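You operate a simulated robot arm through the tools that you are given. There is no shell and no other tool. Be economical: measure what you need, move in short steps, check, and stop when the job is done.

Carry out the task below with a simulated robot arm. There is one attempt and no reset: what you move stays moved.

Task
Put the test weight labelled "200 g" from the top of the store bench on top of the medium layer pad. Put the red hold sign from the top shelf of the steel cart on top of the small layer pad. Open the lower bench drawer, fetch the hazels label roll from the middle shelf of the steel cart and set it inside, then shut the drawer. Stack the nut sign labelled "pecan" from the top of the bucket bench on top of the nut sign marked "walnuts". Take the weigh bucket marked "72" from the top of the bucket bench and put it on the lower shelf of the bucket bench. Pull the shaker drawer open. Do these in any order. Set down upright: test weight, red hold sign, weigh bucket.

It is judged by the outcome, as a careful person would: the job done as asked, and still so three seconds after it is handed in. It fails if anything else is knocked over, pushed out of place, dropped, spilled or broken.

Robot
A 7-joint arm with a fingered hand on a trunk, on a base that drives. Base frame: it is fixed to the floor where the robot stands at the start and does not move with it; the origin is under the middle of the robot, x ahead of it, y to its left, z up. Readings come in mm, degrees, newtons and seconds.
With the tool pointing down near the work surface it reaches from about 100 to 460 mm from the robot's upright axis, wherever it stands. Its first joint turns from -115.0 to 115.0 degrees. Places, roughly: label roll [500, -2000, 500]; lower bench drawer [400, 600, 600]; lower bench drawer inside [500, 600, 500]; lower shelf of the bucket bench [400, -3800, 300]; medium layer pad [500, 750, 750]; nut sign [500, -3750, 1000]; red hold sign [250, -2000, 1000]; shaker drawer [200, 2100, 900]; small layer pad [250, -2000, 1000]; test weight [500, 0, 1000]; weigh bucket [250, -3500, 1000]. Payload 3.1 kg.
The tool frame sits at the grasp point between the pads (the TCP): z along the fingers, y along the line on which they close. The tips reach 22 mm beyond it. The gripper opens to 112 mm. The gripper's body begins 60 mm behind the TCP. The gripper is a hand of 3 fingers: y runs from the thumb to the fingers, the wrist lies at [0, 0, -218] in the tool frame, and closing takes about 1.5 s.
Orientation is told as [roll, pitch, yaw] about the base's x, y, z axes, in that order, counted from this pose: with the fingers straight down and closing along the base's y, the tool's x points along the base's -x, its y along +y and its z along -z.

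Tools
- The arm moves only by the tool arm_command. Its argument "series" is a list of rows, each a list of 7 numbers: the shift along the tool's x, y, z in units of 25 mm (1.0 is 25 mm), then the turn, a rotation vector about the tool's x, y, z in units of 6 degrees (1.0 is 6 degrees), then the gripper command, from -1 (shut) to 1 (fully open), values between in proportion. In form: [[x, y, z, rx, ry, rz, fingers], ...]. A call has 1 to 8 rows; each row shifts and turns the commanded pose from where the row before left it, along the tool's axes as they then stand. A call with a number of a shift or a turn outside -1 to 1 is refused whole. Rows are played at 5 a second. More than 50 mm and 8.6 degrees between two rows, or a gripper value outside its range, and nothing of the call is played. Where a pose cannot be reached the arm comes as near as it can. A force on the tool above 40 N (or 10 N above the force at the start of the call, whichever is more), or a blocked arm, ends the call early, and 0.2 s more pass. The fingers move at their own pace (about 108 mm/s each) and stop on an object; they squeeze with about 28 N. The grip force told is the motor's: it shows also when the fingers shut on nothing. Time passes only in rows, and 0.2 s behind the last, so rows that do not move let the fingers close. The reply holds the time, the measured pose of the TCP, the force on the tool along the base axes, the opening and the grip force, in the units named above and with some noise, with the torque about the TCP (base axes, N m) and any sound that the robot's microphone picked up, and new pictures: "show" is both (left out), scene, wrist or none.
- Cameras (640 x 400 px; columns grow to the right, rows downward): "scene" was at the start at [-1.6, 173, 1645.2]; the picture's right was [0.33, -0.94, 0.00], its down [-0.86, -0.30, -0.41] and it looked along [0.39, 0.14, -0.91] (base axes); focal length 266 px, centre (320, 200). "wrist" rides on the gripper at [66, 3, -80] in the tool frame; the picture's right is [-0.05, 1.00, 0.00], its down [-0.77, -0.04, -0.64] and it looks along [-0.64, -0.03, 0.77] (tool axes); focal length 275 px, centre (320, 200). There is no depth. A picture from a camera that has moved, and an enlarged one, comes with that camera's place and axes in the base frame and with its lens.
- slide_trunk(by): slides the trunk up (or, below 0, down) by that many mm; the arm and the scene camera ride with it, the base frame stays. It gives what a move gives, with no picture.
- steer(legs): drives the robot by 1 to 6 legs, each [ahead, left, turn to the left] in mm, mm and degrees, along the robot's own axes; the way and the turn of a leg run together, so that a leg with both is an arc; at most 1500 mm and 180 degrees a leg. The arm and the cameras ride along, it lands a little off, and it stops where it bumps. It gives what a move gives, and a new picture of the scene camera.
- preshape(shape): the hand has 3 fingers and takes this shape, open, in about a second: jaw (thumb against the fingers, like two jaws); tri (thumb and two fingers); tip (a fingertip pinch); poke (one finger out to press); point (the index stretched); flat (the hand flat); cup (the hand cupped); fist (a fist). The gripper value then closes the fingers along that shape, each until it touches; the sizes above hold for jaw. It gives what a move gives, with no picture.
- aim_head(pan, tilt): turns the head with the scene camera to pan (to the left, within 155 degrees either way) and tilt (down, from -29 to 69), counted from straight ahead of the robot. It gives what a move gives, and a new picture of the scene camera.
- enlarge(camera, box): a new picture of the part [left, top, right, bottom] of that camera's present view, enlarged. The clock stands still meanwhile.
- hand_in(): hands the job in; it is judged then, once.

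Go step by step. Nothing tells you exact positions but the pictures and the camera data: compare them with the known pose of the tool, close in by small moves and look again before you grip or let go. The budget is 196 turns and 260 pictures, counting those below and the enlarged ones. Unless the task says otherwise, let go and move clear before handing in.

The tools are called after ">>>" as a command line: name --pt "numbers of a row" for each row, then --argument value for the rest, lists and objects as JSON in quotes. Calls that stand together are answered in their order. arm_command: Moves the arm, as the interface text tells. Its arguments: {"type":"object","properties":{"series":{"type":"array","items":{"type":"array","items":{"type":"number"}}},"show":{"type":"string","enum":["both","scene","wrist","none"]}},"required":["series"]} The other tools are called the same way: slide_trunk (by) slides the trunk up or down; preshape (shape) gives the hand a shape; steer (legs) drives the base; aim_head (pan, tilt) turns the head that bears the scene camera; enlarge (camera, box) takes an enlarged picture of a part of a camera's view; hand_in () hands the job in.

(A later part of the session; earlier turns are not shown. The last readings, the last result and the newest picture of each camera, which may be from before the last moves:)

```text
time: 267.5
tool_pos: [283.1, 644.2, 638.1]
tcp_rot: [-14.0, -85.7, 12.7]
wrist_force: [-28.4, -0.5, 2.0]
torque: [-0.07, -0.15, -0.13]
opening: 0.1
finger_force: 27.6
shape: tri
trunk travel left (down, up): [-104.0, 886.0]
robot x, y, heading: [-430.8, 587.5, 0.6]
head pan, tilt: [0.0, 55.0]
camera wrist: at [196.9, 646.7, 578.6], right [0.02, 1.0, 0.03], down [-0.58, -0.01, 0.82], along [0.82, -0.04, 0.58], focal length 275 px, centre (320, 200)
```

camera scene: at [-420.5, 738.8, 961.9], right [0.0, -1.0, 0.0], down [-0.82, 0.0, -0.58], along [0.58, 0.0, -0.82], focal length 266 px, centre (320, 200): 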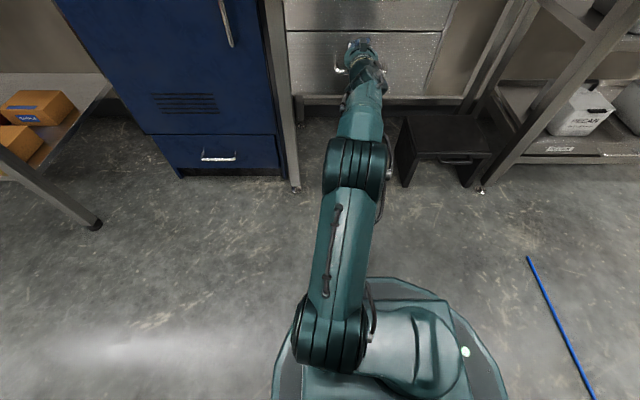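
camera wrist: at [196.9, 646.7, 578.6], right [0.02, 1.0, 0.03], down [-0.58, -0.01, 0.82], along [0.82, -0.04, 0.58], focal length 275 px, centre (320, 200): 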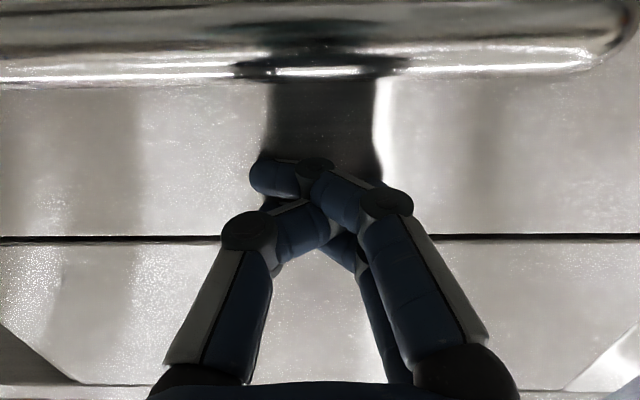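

Drawer is shut. Back off, raise, restore the hand to point down, then head to the bucket bench.

>>> steer --legs '[[-330, 0, 0]]'

>>> slide_trunk --by 400

>>> slide_trunk --by 250

>>> arm_command --pt "0.9 0 0 0 1 0 1" --pt "0.9 0 0 0 1 0 1" --pt "0.9 0 0 0 1 0 1" --pt "0.9 0 0 0 1 0 1" --pt "0.9 0 0 0 1 0 1" --pt "0.9 0 0 0 1 0 1" --pt "0.9 0 0 0 1 0 1" --pt "0.9 0 0 0 1 0 1" --show "none"

>>> arm_command --pt "0.9 0 0 0 1 0 1" --pt "0.9 0 0 0 1 0 1" --pt "0.9 0 0 0 1 0 1" --pt "0.9 0 0 0 1 0 1" --pt "0.9 0 0 0 1 0 1" --pt "0.9 0 0 0 1 0 1" --pt "0.9 0 0 0 0.5 0 1" --pt "0 0 0 0 0 0 1" --show "scene"

>>> steer --legs '[[0, -1500, 0], [0, -1500, 0], [0, -500, 0]]'

>>> aim_head --pan -40 --tilt 35

```text
time: 269.6
tool_pos: [-43.7, 643.1, 635.6]
tcp_rot: [-13.1, -85.4, 12.2]
wrist_force: [0.1, -0.2, -0.3]
torque: [-0.01, -0.01, 0.04]
opening: 0.1
finger_force: 27.5
shape: tri
trunk travel left (down, up): [-104.0, 886.0]
robot x, y, heading: [-756.8, 586.9, 0.3]
head pan, tilt: [0.0, 55.0]
camera scene: at [-745.3, 737.5, 961.9], right [0.01, -1.0, 0.0], down [-0.82, 0.0, -0.57], along [0.57, 0.0, -0.82], focal length 266 px, centre (320, 200)
```

scene: 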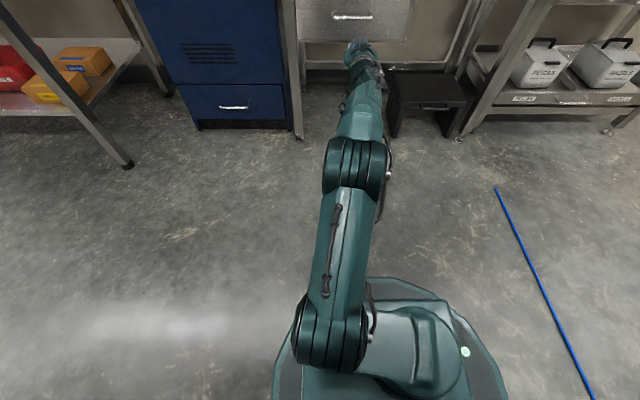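

```text
time: 273.5
tool_pos: [-43.4, 644.0, 1036.3]
tcp_rot: [-13.2, -85.4, 12.2]
wrist_force: [-0.1, 0.7, -0.3]
torque: [-0.01, 0.02, 0.0]
opening: 0.0
finger_force: 28.2
shape: tri
trunk travel left (down, up): [-504.0, 486.0]
robot x, y, heading: [-756.5, 584.3, 0.2]
head pan, tilt: [0.0, 55.0]
```

```text
time: 276.1
tool_pos: [-43.9, 643.8, 1284.9]
tcp_rot: [-13.3, -85.4, 12.2]
wrist_force: [-0.4, -0.1, 0.4]
torque: [0.01, -0.01, -0.03]
opening: 0.0
finger_force: 28.4
shape: tri
trunk travel left (down, up): [-754.0, 236.0]
robot x, y, heading: [-754.0, 585.6, 0.6]
head pan, tilt: [0.0, 55.0]
```

```text
time: 277.9
tool_pos: [-118.6, 642.6, 1127.1]
tcp_rot: [-1.3, -37.4, -0.2]
wrist_force: [-1.2, -0.7, 0.6]
torque: [0.02, -0.01, -0.01]
opening: 112.0
finger_force: 0.0
shape: tri
trunk travel left (down, up): [-754.0, 236.0]
robot x, y, heading: [-758.3, 583.2, 0.3]
head pan, tilt: [0.0, 55.0]
```

```text
time: 279.6
tool_pos: [-264.4, 643.4, 1074.4]
tcp_rot: [-1.2, 1.5, -1.0]
wrist_force: [-0.5, -0.1, -0.2]
torque: [0.03, 0.01, -0.06]
opening: 112.1
finger_force: 0.1
shape: tri
trunk travel left (down, up): [-754.0, 236.0]
robot x, y, heading: [-762.6, 584.0, 0.0]
head pan, tilt: [0.0, 55.0]
camera scene: at [-744.6, 737.6, 1611.9], right [0.01, -1.0, 0.0], down [-0.82, 0.0, -0.57], along [0.57, 0.0, -0.82], focal length 266 px, centre (320, 200)
```

scene: 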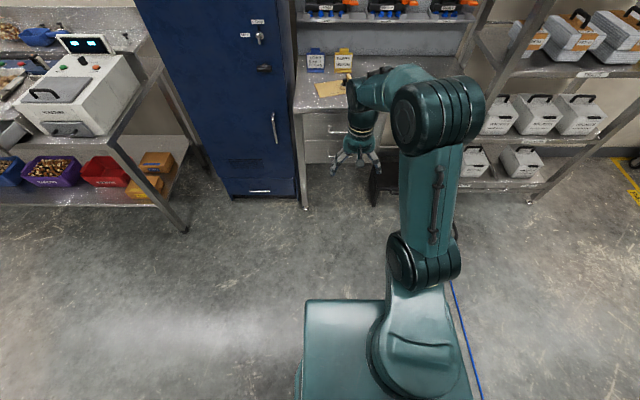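

```text
time: 296.8
tool_pos: [-309.6, -2901.6, 1074.7]
tcp_rot: [-0.9, 1.5, -3.2]
wrist_force: [0.1, -0.5, 0.3]
torque: [0.01, 0.02, -0.01]
opening: 111.6
finger_force: 0.0
shape: tri
trunk travel left (down, up): [-754.0, 236.0]
robot x, y, heading: [-805.8, -2937.3, -1.8]
head pan, tilt: [0.0, 55.0]
camera scene: at [-787.1, -2788.2, 1611.9], right [-0.03, -1.0, 0.0], down [-0.82, 0.03, -0.57], along [0.57, -0.02, -0.82], focal length 266 px, centre (320, 200)
```

scene: 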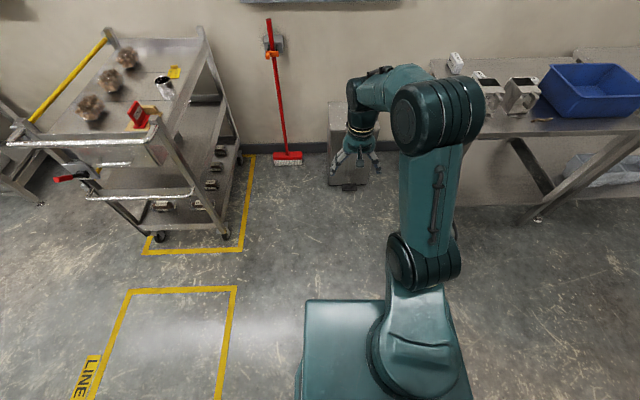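

```text
time: 297.8
tool_pos: [-309.2, -2901.8, 1075.1]
tcp_rot: [-1.0, 1.5, -3.3]
wrist_force: [-0.1, 0.1, 0.2]
torque: [0.0, 0.0, -0.02]
opening: 111.9
finger_force: 0.1
shape: tri
trunk travel left (down, up): [-754.0, 236.0]
robot x, y, heading: [-809.5, -2940.6, -2.1]
head pan, tilt: [-40.0, 35.0]
camera scene: at [-793.6, -2844.1, 1640.1], right [-0.67, -0.74, 0.0], down [-0.43, 0.38, -0.82], along [0.61, -0.55, -0.57], focal length 266 px, centre (320, 200)
```

scene: 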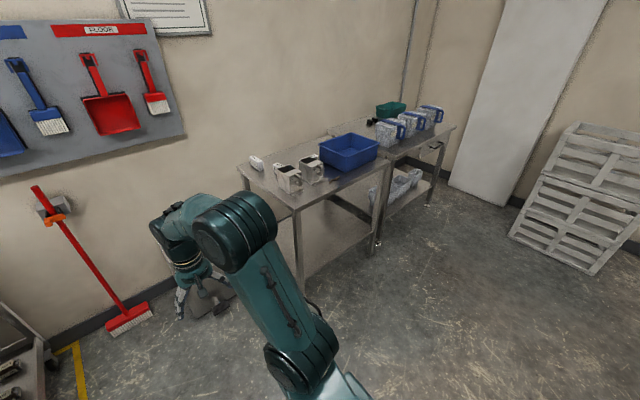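

>>> slide_trunk --by 100

>>> steer --legs '[[0, -650, 2], [440, 0, 0]]'

>>> aim_head --pan -5 --tilt 50

>>> arm_command --pt "0 0 0 0 0 0 1" --show "wrist"

```text
time: 299.2
tool_pos: [-311.2, -2901.3, 1175.1]
tcp_rot: [-1.1, 1.6, -3.2]
wrist_force: [-0.5, 0.3, 0.1]
torque: [-0.01, -0.01, 0.01]
opening: 112.1
finger_force: 0.0
shape: tri
trunk travel left (down, up): [-854.0, 136.0]
robot x, y, heading: [-806.8, -2940.4, -2.1]
head pan, tilt: [-40.0, 35.0]
```

```text
time: 305.0
tool_pos: [112.1, -3527.0, 1174.1]
tcp_rot: [-1.0, 1.5, -1.5]
wrist_force: [0.4, -0.5, 0.6]
torque: [0.02, -0.02, -0.01]
opening: 111.9
finger_force: 0.1
shape: tri
trunk travel left (down, up): [-854.0, 136.0]
robot x, y, heading: [-379.1, -3578.9, -0.2]
head pan, tilt: [-40.0, 35.0]
camera scene: at [-371.6, -3485.9, 1740.1], right [-0.64, -0.76, 0.0], down [-0.44, 0.37, -0.82], along [0.63, -0.53, -0.57], focal length 266 px, centre (320, 200)
```

scene: 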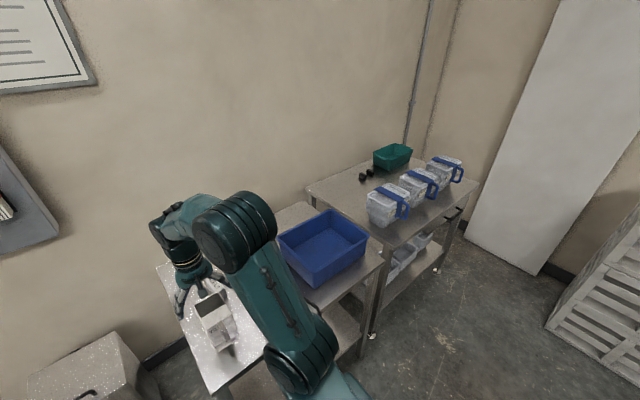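

```text
time: 306.0
tool_pos: [113.0, -3526.6, 1174.0]
tcp_rot: [-1.0, 1.5, -1.6]
wrist_force: [0.1, -0.4, 0.7]
torque: [0.04, 0.03, 0.02]
opening: 111.9
finger_force: 0.2
shape: tri
trunk travel left (down, up): [-854.0, 136.0]
robot x, y, heading: [-380.3, -3583.2, 0.0]
head pan, tilt: [-5.0, 50.0]
camera scene: at [-362.2, -3436.1, 1718.4], right [-0.09, -1.0, 0.0], down [-0.76, 0.07, -0.64], along [0.64, -0.06, -0.77], focal length 266 px, centre (320, 200)
```

scene: 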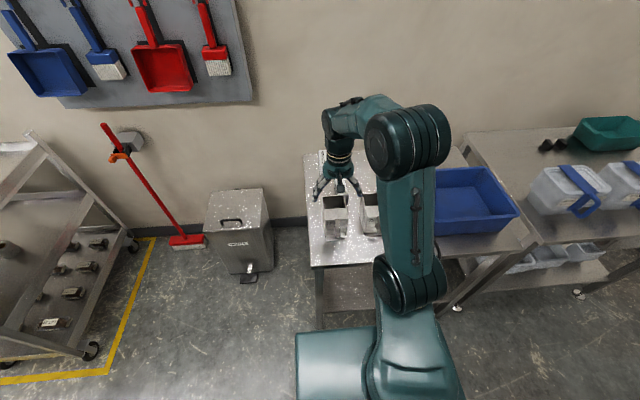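

```text
time: 306.4
tool_pos: [113.3, -3527.2, 1174.8]
tcp_rot: [-1.0, 1.5, -1.4]
wrist_force: [-0.4, 0.5, 0.9]
torque: [-0.02, -0.01, -0.01]
opening: 112.2
finger_force: 0.0
shape: tri
trunk travel left (down, up): [-854.0, 136.0]
robot x, y, heading: [-381.0, -3583.0, -0.2]
head pan, tilt: [-5.0, 50.0]
camera wrist: at [48.8, -3521.2, 1257.5], right [0.07, 1.0, -0.02], down [0.79, -0.04, 0.62], along [0.61, -0.06, -0.79], focal length 275 px, centre (320, 200)
```

wrist: 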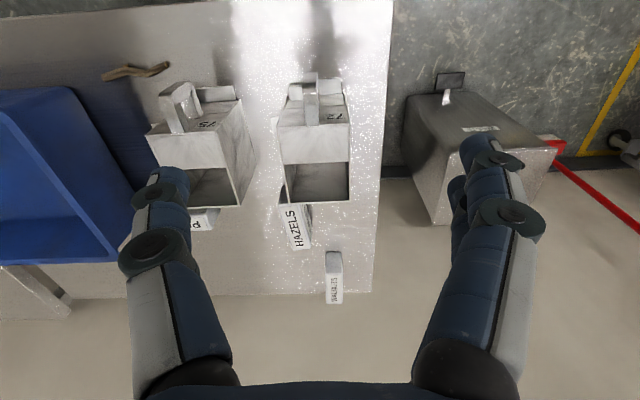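

>>> enlarge --camera "wrist" --box '[140, 60, 380, 210]'

>>> enlarge --camera "wrist" --box '[170, 180, 370, 310]'

>>> enlarge --camera "scene" --box '[290, 140, 460, 270]'

```text
2.67 times, centred on (260, 135) of wrist
camera zoom: at [48.8, -3521.2, 1257.5], right [0.07, 1.0, -0.02], down [0.79, -0.04, 0.62], along [0.61, -0.06, -0.79], focal length 734 px, centre (480, 373)
```

zoom: 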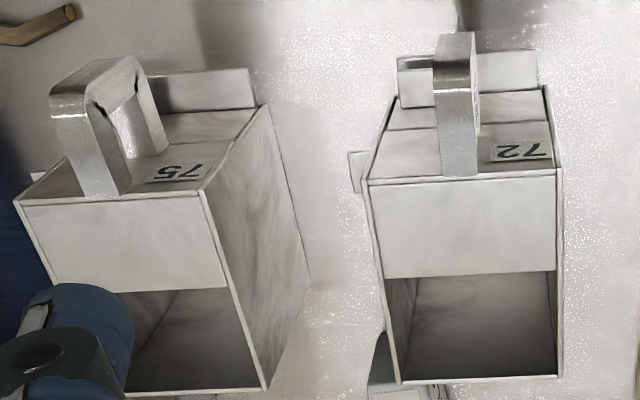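

```text
3.08 times, centred on (270, 245) of wrist
camera zoom: at [48.8, -3521.2, 1257.5], right [0.07, 1.0, -0.02], down [0.79, -0.04, 0.62], along [0.61, -0.06, -0.79], focal length 847 px, centre (474, 62)
```

zoom: 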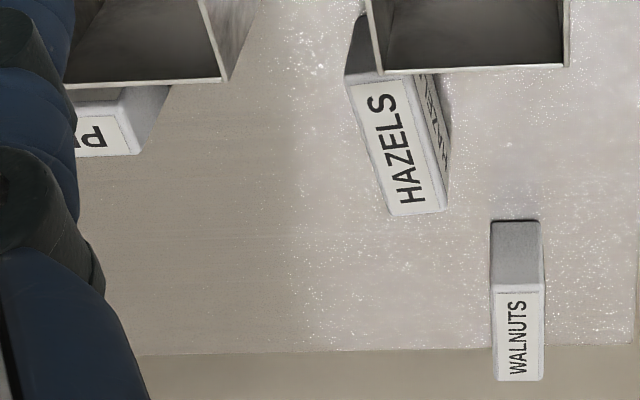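

```text
3.08 times, centred on (375, 205) of scene
camera zoom: at [-362.3, -3436.0, 1718.4], right [-0.09, -1.0, 0.0], down [-0.76, 0.07, -0.64], along [0.64, -0.06, -0.77], focal length 819 px, centre (151, 185)
```

zoom: 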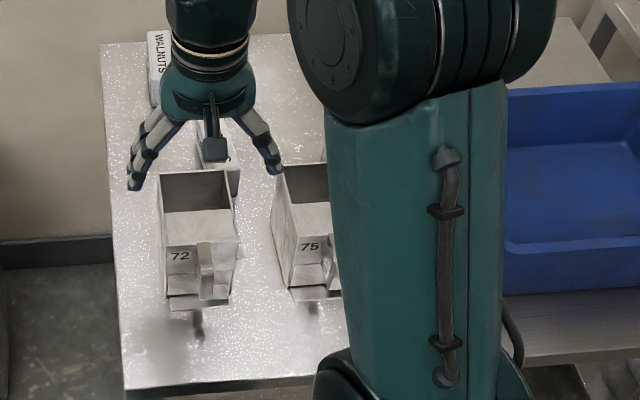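

I see buckets 72 (right) and 75, and signs HAZELS, WALNUTS and one starting with "P". I'll retract and lower for a closer, flatter look at bucket 72.

>>> arm_command --pt "1 0 0 0 0 0 1" --pt "1 0 0 0 0 0 1" --pt "1 0 0 0 0 0 1" --pt "1 0 0 0 0 0 1" --pt "0.6 0 0 0 0 0 1" --pt "0 0 0 0 0 0 1" --show "none"

>>> slide_trunk --by -170

>>> arm_command --pt "0 0 0 0 0 0 1" --show "both"

>>> enlarge --camera "wrist" --box '[180, 60, 440, 260]'

>>> enlarge --camera "scene" --box '[280, 90, 460, 230]'

```text
time: 307.8
tool_pos: [-3.0, -3523.4, 1177.4]
tcp_rot: [-1.1, 1.5, -1.5]
wrist_force: [0.1, 0.6, -0.9]
torque: [-0.02, 0.0, 0.0]
opening: 111.9
finger_force: 0.0
shape: tri
trunk travel left (down, up): [-854.0, 136.0]
robot x, y, heading: [-381.4, -3583.1, -0.0]
head pan, tilt: [-5.0, 50.0]
```

```text
time: 309.7
tool_pos: [-3.5, -3524.5, 1007.7]
tcp_rot: [-1.0, 1.4, -1.5]
wrist_force: [-1.0, 0.5, 0.3]
torque: [-0.01, -0.03, -0.01]
opening: 111.8
finger_force: 0.1
shape: tri
trunk travel left (down, up): [-684.0, 306.0]
robot x, y, heading: [-379.8, -3580.6, -0.1]
head pan, tilt: [-5.0, 50.0]
```

```text
time: 310.1
tool_pos: [-2.3, -3524.3, 1007.8]
tcp_rot: [-1.0, 1.6, -1.5]
wrist_force: [1.0, -0.3, 0.6]
torque: [0.02, -0.02, 0.01]
opening: 111.7
finger_force: 0.2
shape: tri
trunk travel left (down, up): [-684.0, 306.0]
robot x, y, heading: [-378.9, -3579.7, -0.2]
head pan, tilt: [-5.0, 50.0]
camera scene: at [-362.3, -3436.0, 1548.4], right [-0.09, -1.0, 0.0], down [-0.76, 0.07, -0.64], along [0.64, -0.06, -0.77], focal length 266 px, centre (320, 200)
camera wrist: at [-66.7, -3518.3, 1090.8], right [0.07, 1.0, -0.02], down [0.79, -0.04, 0.62], along [0.61, -0.06, -0.79], focal length 275 px, centre (320, 200)
```

scene: 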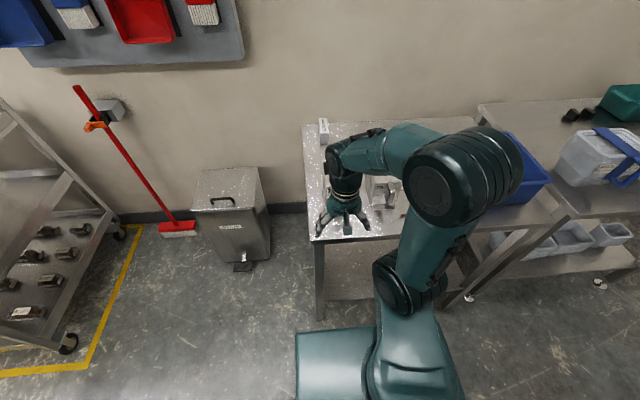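
wrist: 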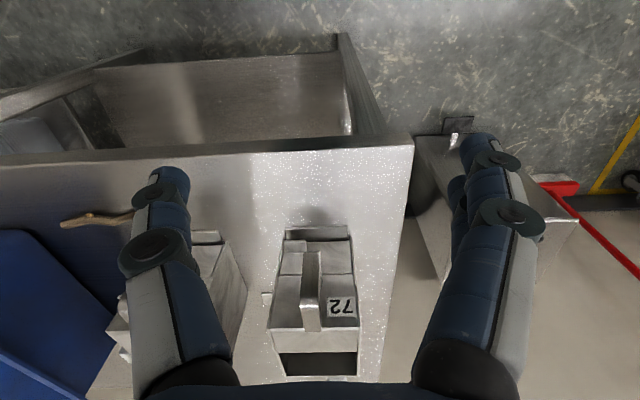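

```text
2.00 times, centred on (310, 160) of wrist
camera zoom: at [-66.7, -3518.3, 1090.8], right [0.07, 1.0, -0.02], down [0.79, -0.04, 0.62], along [0.61, -0.06, -0.79], focal length 551 px, centre (340, 280)
```

zoom: 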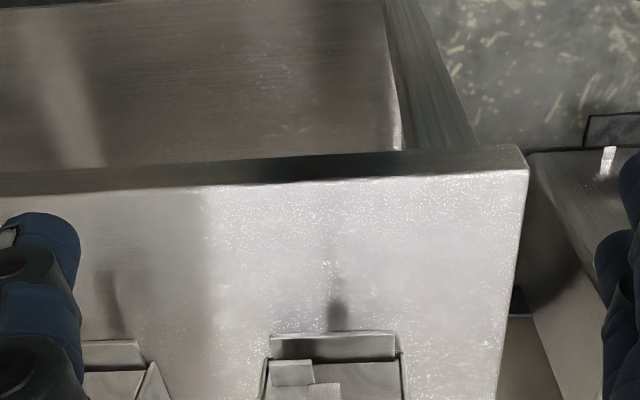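

```text
2.86 times, centred on (370, 160) of scene
camera zoom: at [-362.3, -3436.0, 1548.4], right [-0.09, -1.0, 0.0], down [-0.76, 0.07, -0.64], along [0.64, -0.06, -0.77], focal length 761 px, centre (177, 314)
```

zoom: 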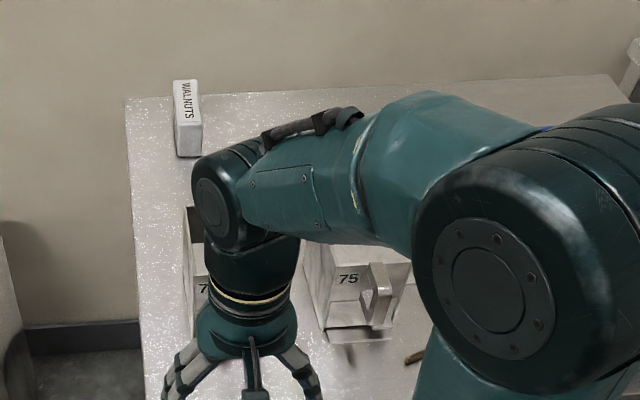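

>>> enlarge --camera "wrist" --box '[200, 200, 420, 400]'

```text
2.00 times, centred on (310, 300) of wrist
camera zoom: at [-66.7, -3518.3, 1090.8], right [0.07, 1.0, -0.02], down [0.79, -0.04, 0.62], along [0.61, -0.06, -0.79], focal length 551 px, centre (340, 0)
```

zoom: 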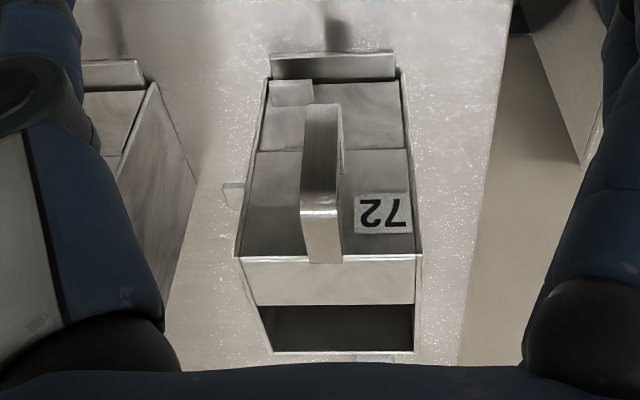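

Bucket 72: a box about 105×80 mm, top z≈969, centre ≈(224,-3542), with a mug-type handle in front. I'll grip it by its sides from above.

>>> slide_trunk --by 80

>>> steer --legs '[[130, 0, 0]]'

>>> arm_command --pt "-1 -0.25 0 0 0 0 0.9" --pt "-1 -0.25 0 0 0 0 0.9" --pt "-1 -0.25 0 0 0 0 0.9" --pt "-0.8 0 0 0 0 0 0.9" --pt "0 0 0 0 0 0 0.9" --show "both"

```text
time: 311.3
tool_pos: [-2.9, -3523.8, 1086.6]
tcp_rot: [-1.1, 1.5, -1.5]
wrist_force: [-0.6, 0.0, 0.4]
torque: [-0.01, -0.03, 0.01]
opening: 112.1
finger_force: 0.1
shape: tri
trunk travel left (down, up): [-764.0, 226.0]
robot x, y, heading: [-382.6, -3581.3, -0.1]
head pan, tilt: [-5.0, 50.0]
```

```text
time: 312.6
tool_pos: [129.6, -3523.3, 1087.5]
tcp_rot: [-1.0, 1.5, -1.5]
wrist_force: [-0.6, 0.7, -0.6]
torque: [0.0, 0.01, 0.01]
opening: 112.0
finger_force: 0.1
shape: tri
trunk travel left (down, up): [-764.0, 226.0]
robot x, y, heading: [-248.7, -3581.2, -0.1]
head pan, tilt: [-5.0, 50.0]
camera scene: at [-230.1, -3436.4, 1628.4], right [-0.09, -1.0, 0.0], down [-0.76, 0.07, -0.64], along [0.64, -0.06, -0.77], focal length 266 px, centre (320, 200)
```

scene: 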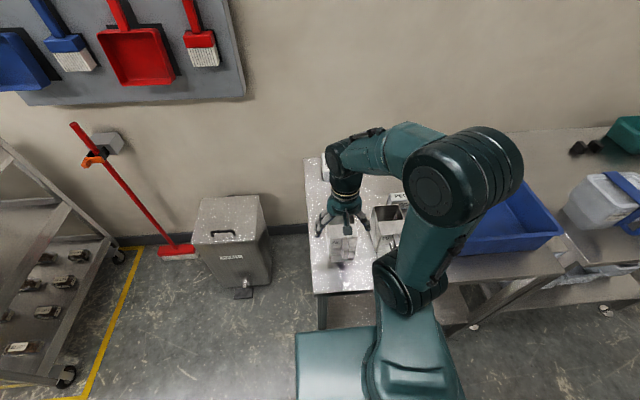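

```text
time: 313.8
tool_pos: [223.1, -3546.5, 1086.3]
tcp_rot: [-1.0, 1.5, -1.4]
wrist_force: [-0.2, 0.1, 0.1]
torque: [-0.01, -0.03, 0.01]
opening: 106.7
finger_force: 0.0
shape: tri
trunk travel left (down, up): [-764.0, 226.0]
robot x, y, heading: [-248.2, -3579.6, 0.0]
head pan, tilt: [-5.0, 50.0]
camera scene: at [-231.2, -3436.5, 1628.4], right [-0.09, -1.0, 0.0], down [-0.76, 0.07, -0.64], along [0.64, -0.06, -0.77], focal length 266 px, centre (320, 200)
camera wrist: at [159.2, -3540.0, 1169.0], right [0.07, 1.0, -0.02], down [0.79, -0.04, 0.62], along [0.61, -0.06, -0.79], focal length 275 px, centre (320, 200)
```

scene: 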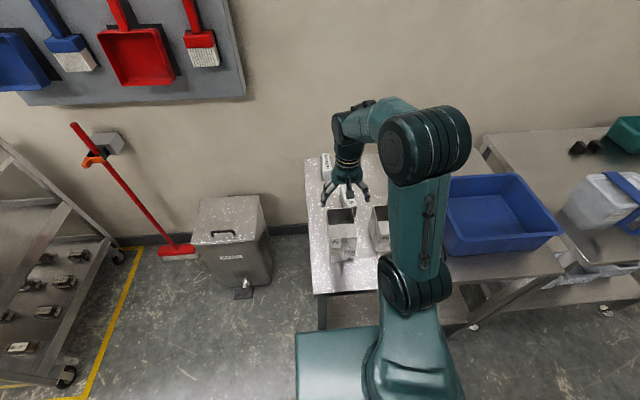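
wrist: 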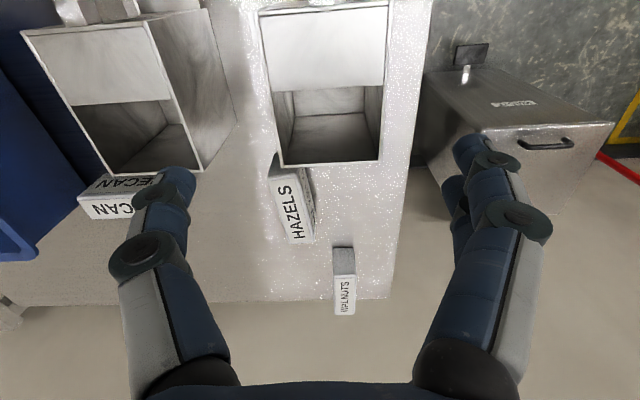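

>>> arm_command --pt "0 0.1 1 0 0 0 0.9" --pt "0 0 1 0 0 0 0.9" --pt "0 0 1 0 0 0 0.9" --pt "0 0 1 0 0 0 0.9" --pt "0 0 1 0 0 0 0.9" --pt "0 0 0 0 0 0 0.9" --show "wrist"

```text
time: 315.2
tool_pos: [219.5, -3544.7, 961.7]
tcp_rot: [-1.0, 1.4, -1.5]
wrist_force: [0.0, -0.4, -0.8]
torque: [0.02, -0.01, -0.01]
opening: 106.4
finger_force: 0.1
shape: tri
trunk travel left (down, up): [-764.0, 226.0]
robot x, y, heading: [-250.7, -3585.0, -0.3]
head pan, tilt: [-5.0, 50.0]
camera wrist: at [154.8, -3538.8, 1044.4], right [0.07, 1.0, -0.02], down [0.79, -0.04, 0.62], along [0.61, -0.06, -0.79], focal length 275 px, centre (320, 200)
```

wrist: 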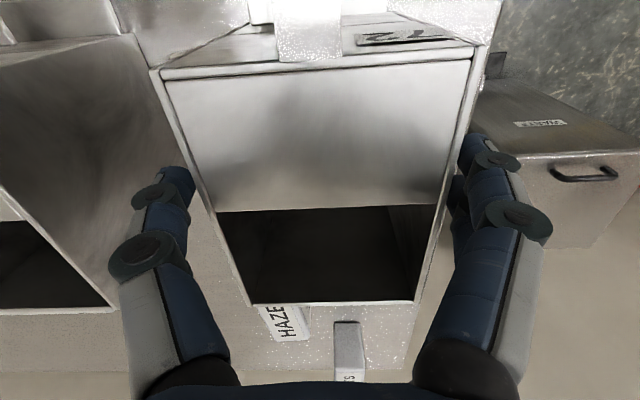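

>>> arm_command --pt "-0.1 0.12 0.6 0 0 0 0.9" --pt "0 0 0.6 0 0 0 0.9" --pt "0 0 0 0 0 0 0.3" --pt "0 0 0 0 0 0 -0.5" --pt "0 0 0 0 0 0 -1" --pt "0 0 0 0 0 0 -1" --pt "0 0 0 0 0 0 -1" --show "wrist"

```text
time: 315.9
tool_pos: [222.9, -3542.2, 935.9]
tcp_rot: [-0.9, 0.8, -1.4]
wrist_force: [-4.2, -2.8, 35.2]
torque: [-0.05, -0.09, 0.03]
opening: 78.3
finger_force: 24.2
shape: tri
trunk travel left (down, up): [-764.0, 226.0]
robot x, y, heading: [-251.8, -3583.4, 0.2]
head pan, tilt: [-5.0, 50.0]
stopped in row 3: the force on the tool passed its limit at 45 N (the readings are from after the stop); the commanded pose is now the measured one
camera wrist: at [157.7, -3536.5, 1017.9], right [0.07, 1.0, -0.02], down [0.78, -0.05, 0.63], along [0.62, -0.06, -0.78], focal length 275 px, centre (320, 200)
```

wrist: 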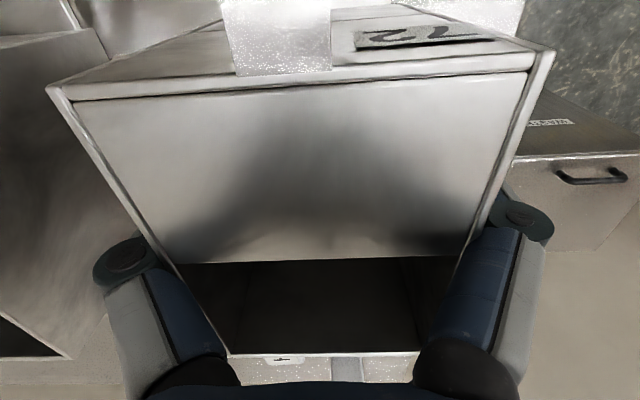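

>>> arm_command --pt "0 0 -0.35 0 0 0 -0.2" --pt "0 0 0 0 0 0 -0.6" --pt "0 0 0 0 0 0 -1" --pt "0 0 0 0 0 0 -1" --pt "0 0 0 0 0 0 -1" --show "wrist"

```text
time: 317.1
tool_pos: [227.3, -3542.0, 942.4]
tcp_rot: [-1.0, 1.0, -1.5]
wrist_force: [0.6, -0.3, -3.8]
torque: [0.02, -0.04, -0.02]
opening: 77.5
finger_force: 28.3
shape: tri
trunk travel left (down, up): [-764.0, 226.0]
robot x, y, heading: [-250.4, -3585.1, -0.4]
head pan, tilt: [-5.0, 50.0]
camera wrist: at [161.5, -3536.6, 1023.8], right [0.07, 1.0, -0.02], down [0.78, -0.05, 0.62], along [0.62, -0.06, -0.78], focal length 275 px, centre (320, 200)
```

wrist: 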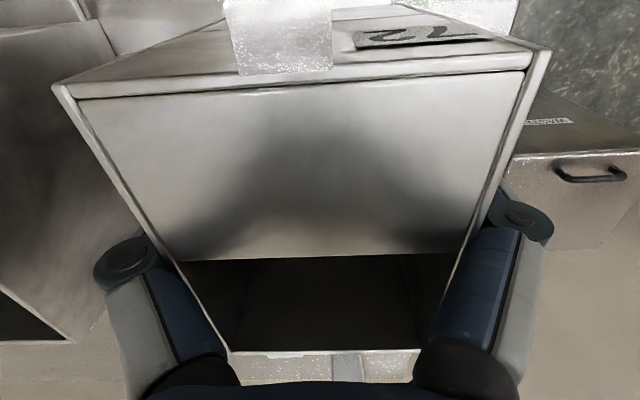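

>>> arm_command --pt "0 0 -1 0 0 0 -1" --pt "0 0 -1 0 0 0 -1" --pt "0 0 -1 0 0 0 -1" --pt "0 0 0 0 0 0 -1" --show "both"

```text
time: 318.1
tool_pos: [226.3, -3540.4, 1016.8]
tcp_rot: [-0.8, 1.1, -1.5]
wrist_force: [0.8, -0.4, -3.4]
torque: [-0.03, -0.05, 0.0]
opening: 77.9
finger_force: 28.0
shape: tri
trunk travel left (down, up): [-764.0, 226.0]
robot x, y, heading: [-251.4, -3581.9, -0.3]
head pan, tilt: [-5.0, 50.0]
camera scene: at [-229.4, -3436.2, 1628.4], right [-0.09, -1.0, 0.0], down [-0.76, 0.07, -0.64], along [0.64, -0.06, -0.77], focal length 266 px, centre (320, 200)
camera wrist: at [161.7, -3535.4, 1099.3], right [0.07, 1.0, -0.02], down [0.78, -0.05, 0.62], along [0.62, -0.06, -0.78], focal length 275 px, centre (320, 200)
```

scene: 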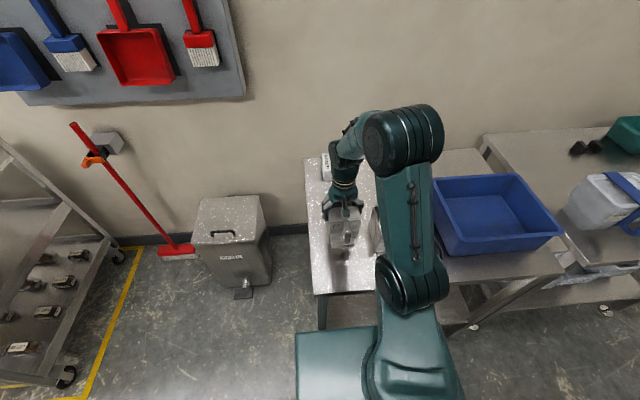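
wrist: 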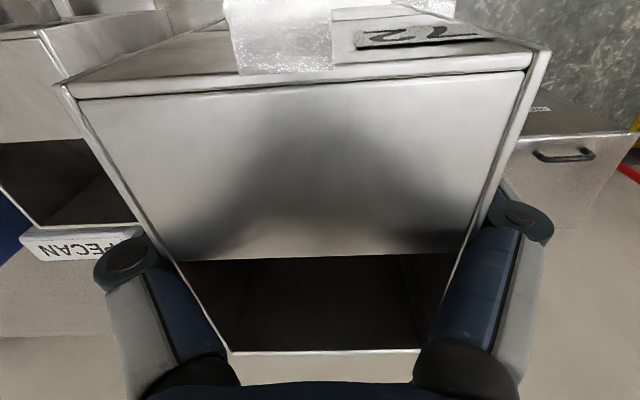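

Bucket 72 is held level. Back off and lower to shelf level.

>>> steer --legs '[[-345, 0, 0]]'

>>> slide_trunk --by -400

>>> aim_head --pan 0 --tilt 35

>>> arm_command --pt "0 0 0 0 0 0 -1" --show "wrist"

```text
time: 320.3
tool_pos: [-120.7, -3538.8, 1017.7]
tcp_rot: [-0.9, 1.0, -1.3]
wrist_force: [0.5, -0.2, -4.2]
torque: [-0.03, -0.03, 0.01]
opening: 77.7
finger_force: 28.2
shape: tri
trunk travel left (down, up): [-764.0, 226.0]
robot x, y, heading: [-595.2, -3583.9, 0.1]
head pan, tilt: [-5.0, 50.0]
camera scene: at [-577.1, -3435.9, 1628.4], right [-0.09, -1.0, 0.0], down [-0.76, 0.07, -0.64], along [0.64, -0.06, -0.77], focal length 266 px, centre (320, 200)
```

scene: 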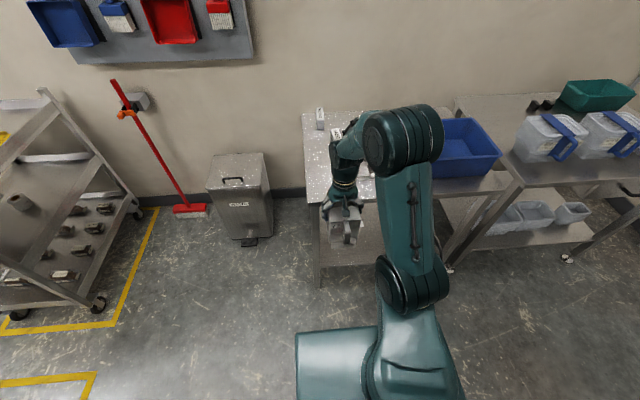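

```text
time: 324.1
tool_pos: [-119.1, -3538.1, 616.7]
tcp_rot: [-1.0, 1.0, -1.1]
wrist_force: [0.0, 0.3, -3.5]
torque: [-0.02, -0.02, 0.0]
opening: 77.6
finger_force: 27.8
shape: tri
trunk travel left (down, up): [-364.0, 626.0]
robot x, y, heading: [-594.2, -3583.5, 0.1]
head pan, tilt: [-5.0, 50.0]
```

```text
time: 324.9
tool_pos: [-120.0, -3538.0, 617.2]
tcp_rot: [-0.9, 1.0, -1.1]
wrist_force: [-0.4, 0.2, -2.8]
torque: [0.0, -0.03, -0.03]
opening: 77.8
finger_force: 28.1
shape: tri
trunk travel left (down, up): [-364.0, 626.0]
robot x, y, heading: [-593.5, -3579.9, 0.2]
head pan, tilt: [0.0, 35.0]
camera scene: at [-565.4, -3429.3, 1250.0], right [0.0, -1.0, 0.0], down [-0.57, 0.0, -0.82], along [0.82, 0.0, -0.57], focal length 266 px, centre (320, 200)
```

scene: 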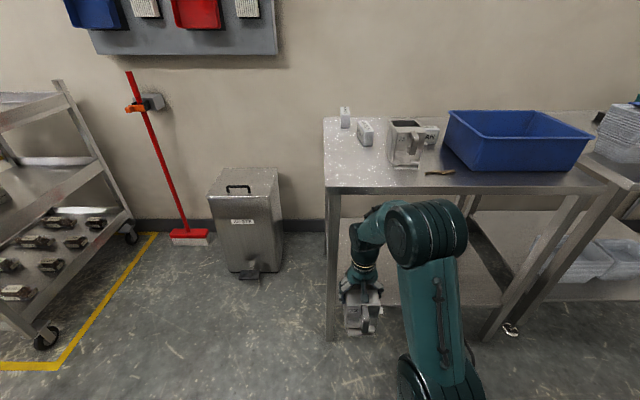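

```text
time: 325.3
tool_pos: [-120.3, -3539.2, 616.9]
tcp_rot: [-0.9, 1.1, -1.2]
wrist_force: [-0.2, -0.8, -2.4]
torque: [0.01, -0.03, 0.03]
opening: 77.3
finger_force: 28.1
shape: tri
trunk travel left (down, up): [-364.0, 626.0]
robot x, y, heading: [-598.8, -3581.3, 0.0]
head pan, tilt: [0.0, 35.0]
camera wrist: at [-184.9, -3533.5, 699.2], right [0.07, 1.0, -0.02], down [0.78, -0.04, 0.62], along [0.62, -0.06, -0.78], focal length 275 px, centre (320, 200)
```

wrist: 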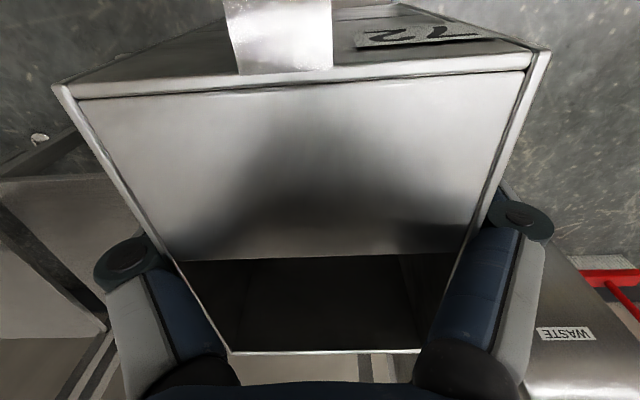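

>>> enlarge --camera "scene" --box '[300, 150, 560, 350]'

```text
2.00 times, centred on (430, 250) of scene
camera zoom: at [-565.4, -3429.2, 1250.1], right [0.0, -1.0, 0.0], down [-0.57, 0.0, -0.82], along [0.82, 0.0, -0.57], focal length 533 px, centre (100, 100)
```

zoom: 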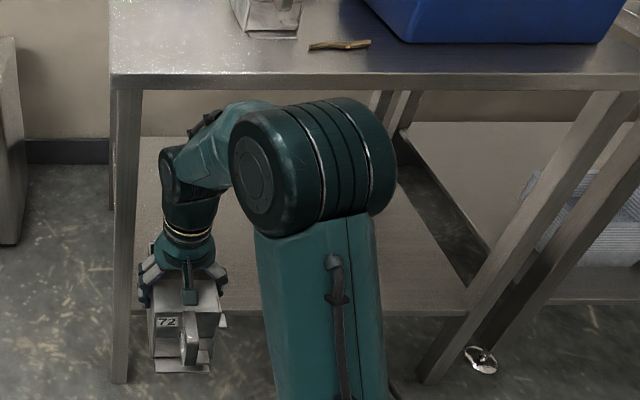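

Lower shelf z≈300, front edge x≈70. I'll shift right to clear the leg, lower, and drive in.

>>> steer --legs '[[0, -110, 0]]'

>>> slide_trunk --by -195

>>> steer --legs '[[170, 0, 0]]'

>>> enlarge --camera "scene" --box '[300, 150, 500, 400]'

>>> arm_command --pt "0 0 0 0 0 0 -1" --show "wrist"

```text
time: 326.5
tool_pos: [-119.4, -3648.4, 616.4]
tcp_rot: [-1.0, 1.0, -1.1]
wrist_force: [-0.5, -0.6, -3.4]
torque: [0.03, -0.05, -0.02]
opening: 77.7
finger_force: 27.7
shape: tri
trunk travel left (down, up): [-364.0, 626.0]
robot x, y, heading: [-596.6, -3691.6, 0.1]
head pan, tilt: [0.0, 35.0]
camera scene: at [-565.2, -3539.9, 1250.2], right [0.0, -1.0, 0.0], down [-0.57, 0.0, -0.82], along [0.82, 0.0, -0.57], focal length 266 px, centre (320, 200)
```

scene: 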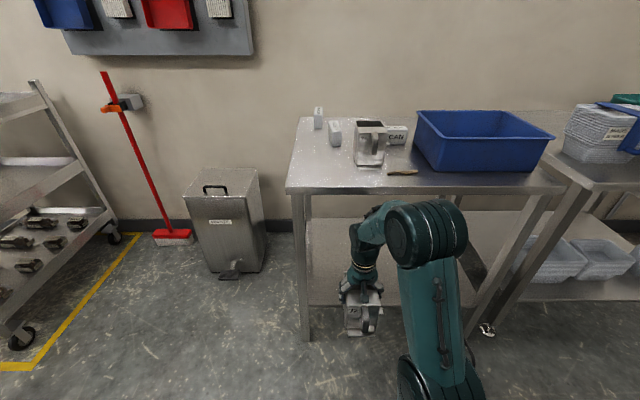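

```text
time: 328.6
tool_pos: [-119.3, -3650.0, 422.1]
tcp_rot: [-0.9, 1.0, -1.2]
wrist_force: [0.1, 0.1, -3.3]
torque: [0.01, -0.05, 0.0]
opening: 77.9
finger_force: 28.3
shape: tri
trunk travel left (down, up): [-169.0, 821.0]
robot x, y, heading: [-594.8, -3694.0, 0.0]
head pan, tilt: [0.0, 35.0]
```

```text
time: 330.1
tool_pos: [47.7, -3649.4, 423.1]
tcp_rot: [-1.0, 1.0, -1.1]
wrist_force: [0.3, 0.0, -3.3]
torque: [-0.01, -0.04, 0.01]
opening: 77.6
finger_force: 28.6
shape: tri
trunk travel left (down, up): [-169.0, 821.0]
robot x, y, heading: [-430.1, -3689.6, 0.3]
head pan, tilt: [0.0, 35.0]
camera scene: at [-396.6, -3539.2, 1055.1], right [0.0, -1.0, 0.0], down [-0.57, 0.0, -0.82], along [0.82, 0.0, -0.57], focal length 266 px, centre (320, 200)
```

scene: 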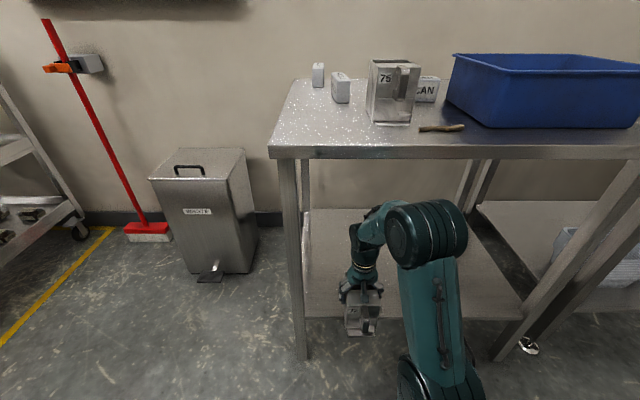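

```text
1.60 times, centred on (400, 275) of scene
camera zoom: at [-396.6, -3539.2, 1055.1], right [0.0, -1.0, 0.0], down [-0.57, 0.0, -0.82], along [0.82, 0.0, -0.57], focal length 426 px, centre (192, 80)
```

zoom: 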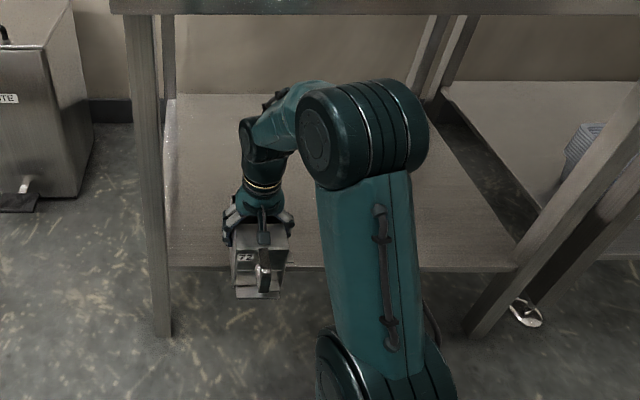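

```text
time: 330.5
tool_pos: [48.3, -3648.9, 421.0]
tcp_rot: [-0.9, 1.1, -1.2]
wrist_force: [-0.8, 0.9, -1.7]
torque: [-0.01, -0.07, -0.03]
opening: 77.3
finger_force: 27.7
shape: tri
trunk travel left (down, up): [-169.0, 821.0]
robot x, y, heading: [-429.6, -3692.2, 0.2]
head pan, tilt: [0.0, 35.0]
camera wrist: at [-16.1, -3643.4, 504.1], right [0.07, 1.0, -0.02], down [0.78, -0.04, 0.62], along [0.62, -0.06, -0.78], focal length 275 px, centre (320, 200)
```

wrist: 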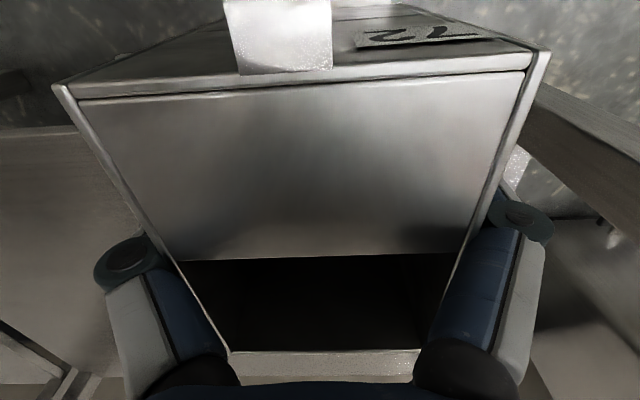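

>>> steer --legs '[[120, 0, 0]]'

>>> arm_command --pt "0 0 0 0 0 0 -1" --show "wrist"

```text
time: 331.7
tool_pos: [168.5, -3649.2, 422.5]
tcp_rot: [-0.8, 1.0, -1.2]
wrist_force: [0.6, 0.3, -2.8]
torque: [0.01, -0.04, 0.0]
opening: 77.5
finger_force: 28.1
shape: tri
trunk travel left (down, up): [-169.0, 821.0]
robot x, y, heading: [-306.6, -3690.2, -0.1]
head pan, tilt: [0.0, 35.0]
camera scene: at [-276.9, -3539.0, 1055.1], right [0.0, -1.0, 0.0], down [-0.57, 0.0, -0.82], along [0.82, 0.0, -0.57], focal length 266 px, centre (320, 200)
```

scene: 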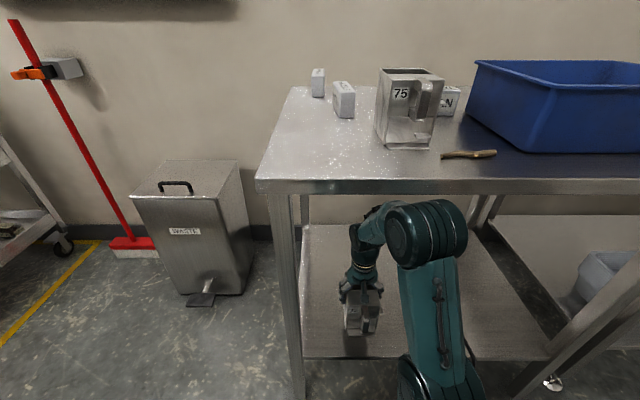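

```text
time: 332.1
tool_pos: [168.9, -3648.3, 422.7]
tcp_rot: [-0.9, 1.1, -1.2]
wrist_force: [0.0, 0.0, -3.3]
torque: [-0.01, -0.03, 0.0]
opening: 77.7
finger_force: 28.0
shape: tri
trunk travel left (down, up): [-169.0, 821.0]
robot x, y, heading: [-309.8, -3689.7, -0.1]
head pan, tilt: [0.0, 35.0]
camera wrist: at [103.5, -3643.2, 504.1], right [0.07, 1.0, -0.02], down [0.78, -0.04, 0.62], along [0.62, -0.06, -0.78], focal length 275 px, centre (320, 200)
```

wrist: 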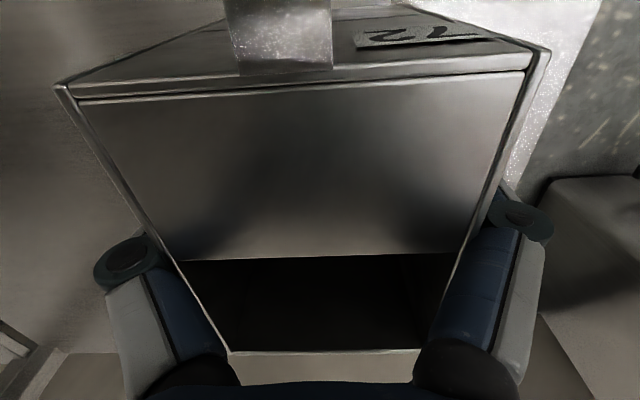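

>>> slide_trunk --by -24

>>> slide_trunk --by -5

>>> slide_trunk --by -4

>>> slide_trunk --by -4

```text
time: 332.8
tool_pos: [169.4, -3648.2, 397.4]
tcp_rot: [-0.8, 1.0, -1.2]
wrist_force: [0.5, 0.1, -3.1]
torque: [-0.02, -0.07, -0.02]
opening: 77.7
finger_force: 27.5
shape: tri
trunk travel left (down, up): [-145.0, 845.0]
robot x, y, heading: [-308.4, -3691.3, 0.0]
head pan, tilt: [0.0, 35.0]
```

```text
time: 333.4
tool_pos: [168.1, -3648.6, 392.6]
tcp_rot: [-0.9, 0.9, -1.2]
wrist_force: [-0.9, 0.3, -3.4]
torque: [0.02, -0.02, -0.01]
opening: 77.4
finger_force: 27.7
shape: tri
trunk travel left (down, up): [-140.0, 850.0]
robot x, y, heading: [-307.0, -3695.1, 0.1]
head pan, tilt: [0.0, 35.0]
```

```text
time: 333.9
tool_pos: [169.1, -3649.8, 389.1]
tcp_rot: [-1.0, 1.0, -1.3]
wrist_force: [1.4, -0.4, -2.9]
torque: [-0.04, -0.01, -0.02]
opening: 77.6
finger_force: 28.3
shape: tri
trunk travel left (down, up): [-136.0, 854.0]
robot x, y, heading: [-308.9, -3690.9, -0.1]
head pan, tilt: [0.0, 35.0]
```

```text
time: 334.4
tool_pos: [168.1, -3648.4, 385.0]
tcp_rot: [-0.9, 1.0, -1.1]
wrist_force: [0.5, 0.1, -3.1]
torque: [-0.05, -0.04, 0.01]
opening: 77.5
finger_force: 27.9
shape: tri
trunk travel left (down, up): [-132.0, 858.0]
robot x, y, heading: [-304.9, -3688.7, -0.1]
head pan, tilt: [0.0, 35.0]
```

>>> slide_trunk --by -4

>>> slide_trunk --by -4

>>> slide_trunk --by -4

>>> slide_trunk --by -4

```text
time: 334.9
tool_pos: [168.9, -3647.6, 380.4]
tcp_rot: [-0.9, 0.9, -1.3]
wrist_force: [-0.3, -1.2, -2.8]
torque: [-0.03, -0.06, 0.03]
opening: 77.6
finger_force: 28.2
shape: tri
trunk travel left (down, up): [-128.0, 862.0]
robot x, y, heading: [-306.3, -3690.5, 0.2]
head pan, tilt: [0.0, 35.0]
```

```text
time: 335.5
tool_pos: [169.4, -3649.2, 376.9]
tcp_rot: [-0.9, 1.0, -1.2]
wrist_force: [0.4, 0.5, -2.8]
torque: [0.0, -0.02, 0.01]
opening: 77.3
finger_force: 27.9
shape: tri
trunk travel left (down, up): [-124.0, 866.0]
robot x, y, heading: [-307.5, -3689.2, 0.1]
head pan, tilt: [0.0, 35.0]
```

```text
time: 336.0
tool_pos: [169.6, -3647.9, 372.5]
tcp_rot: [-0.9, 0.9, -1.2]
wrist_force: [-0.3, 0.8, -4.0]
torque: [0.01, -0.05, 0.03]
opening: 77.4
finger_force: 28.5
shape: tri
trunk travel left (down, up): [-120.0, 870.0]
robot x, y, heading: [-306.7, -3692.1, 0.0]
head pan, tilt: [0.0, 35.0]
```

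```text
time: 336.5
tool_pos: [169.3, -3648.4, 368.9]
tcp_rot: [-0.9, 1.0, -1.2]
wrist_force: [-0.5, 0.1, -3.1]
torque: [-0.02, -0.06, 0.03]
opening: 77.4
finger_force: 28.1
shape: tri
trunk travel left (down, up): [-116.0, 874.0]
robot x, y, heading: [-309.6, -3691.1, 0.1]
head pan, tilt: [0.0, 35.0]
```

>>> enlarge --camera "scene" --box '[290, 220, 450, 370]'

```text
2.67 times, centred on (370, 295) of scene
camera zoom: at [-276.9, -3539.0, 1002.1], right [0.0, -1.0, 0.0], down [-0.57, 0.0, -0.82], along [0.82, 0.0, -0.57], focal length 710 px, centre (187, -53)
```

zoom: 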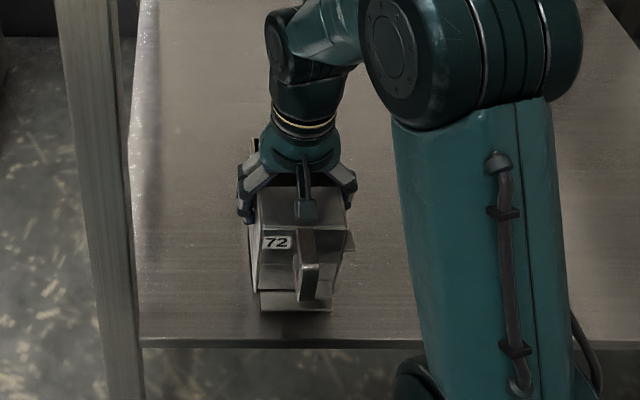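

>>> slide_trunk --by -4

>>> slide_trunk --by -4

>>> slide_trunk --by -4

>>> slide_trunk --by -4

```text
time: 337.1
tool_pos: [169.2, -3648.5, 364.1]
tcp_rot: [-1.0, 1.0, -1.3]
wrist_force: [-0.3, -0.9, -3.3]
torque: [0.02, -0.08, -0.03]
opening: 77.7
finger_force: 28.1
shape: tri
trunk travel left (down, up): [-112.0, 878.0]
robot x, y, heading: [-305.5, -3695.1, 0.0]
head pan, tilt: [0.0, 35.0]
```

```text
time: 337.6
tool_pos: [168.3, -3648.7, 361.3]
tcp_rot: [-0.9, 0.9, -1.2]
wrist_force: [0.1, -0.7, -3.2]
torque: [0.01, -0.05, 0.01]
opening: 77.8
finger_force: 28.3
shape: tri
trunk travel left (down, up): [-108.0, 882.0]
robot x, y, heading: [-306.3, -3693.1, 0.2]
head pan, tilt: [0.0, 35.0]
```

```text
time: 338.1
tool_pos: [168.6, -3647.9, 357.2]
tcp_rot: [-0.8, 1.0, -1.2]
wrist_force: [0.3, -1.0, -0.5]
torque: [0.04, -0.11, 0.03]
opening: 77.9
finger_force: 27.8
shape: tri
trunk travel left (down, up): [-104.0, 886.0]
robot x, y, heading: [-307.0, -3692.7, 0.1]
head pan, tilt: [0.0, 35.0]
```

```text
time: 338.7
tool_pos: [168.7, -3647.9, 355.5]
tcp_rot: [-0.9, 0.6, -1.1]
wrist_force: [-0.8, -2.1, 33.6]
torque: [-0.13, 0.01, 0.02]
opening: 77.5
finger_force: 28.0
shape: tri
trunk travel left (down, up): [-100.0, 890.0]
robot x, y, heading: [-304.8, -3693.8, 0.2]
head pan, tilt: [0.0, 35.0]
```

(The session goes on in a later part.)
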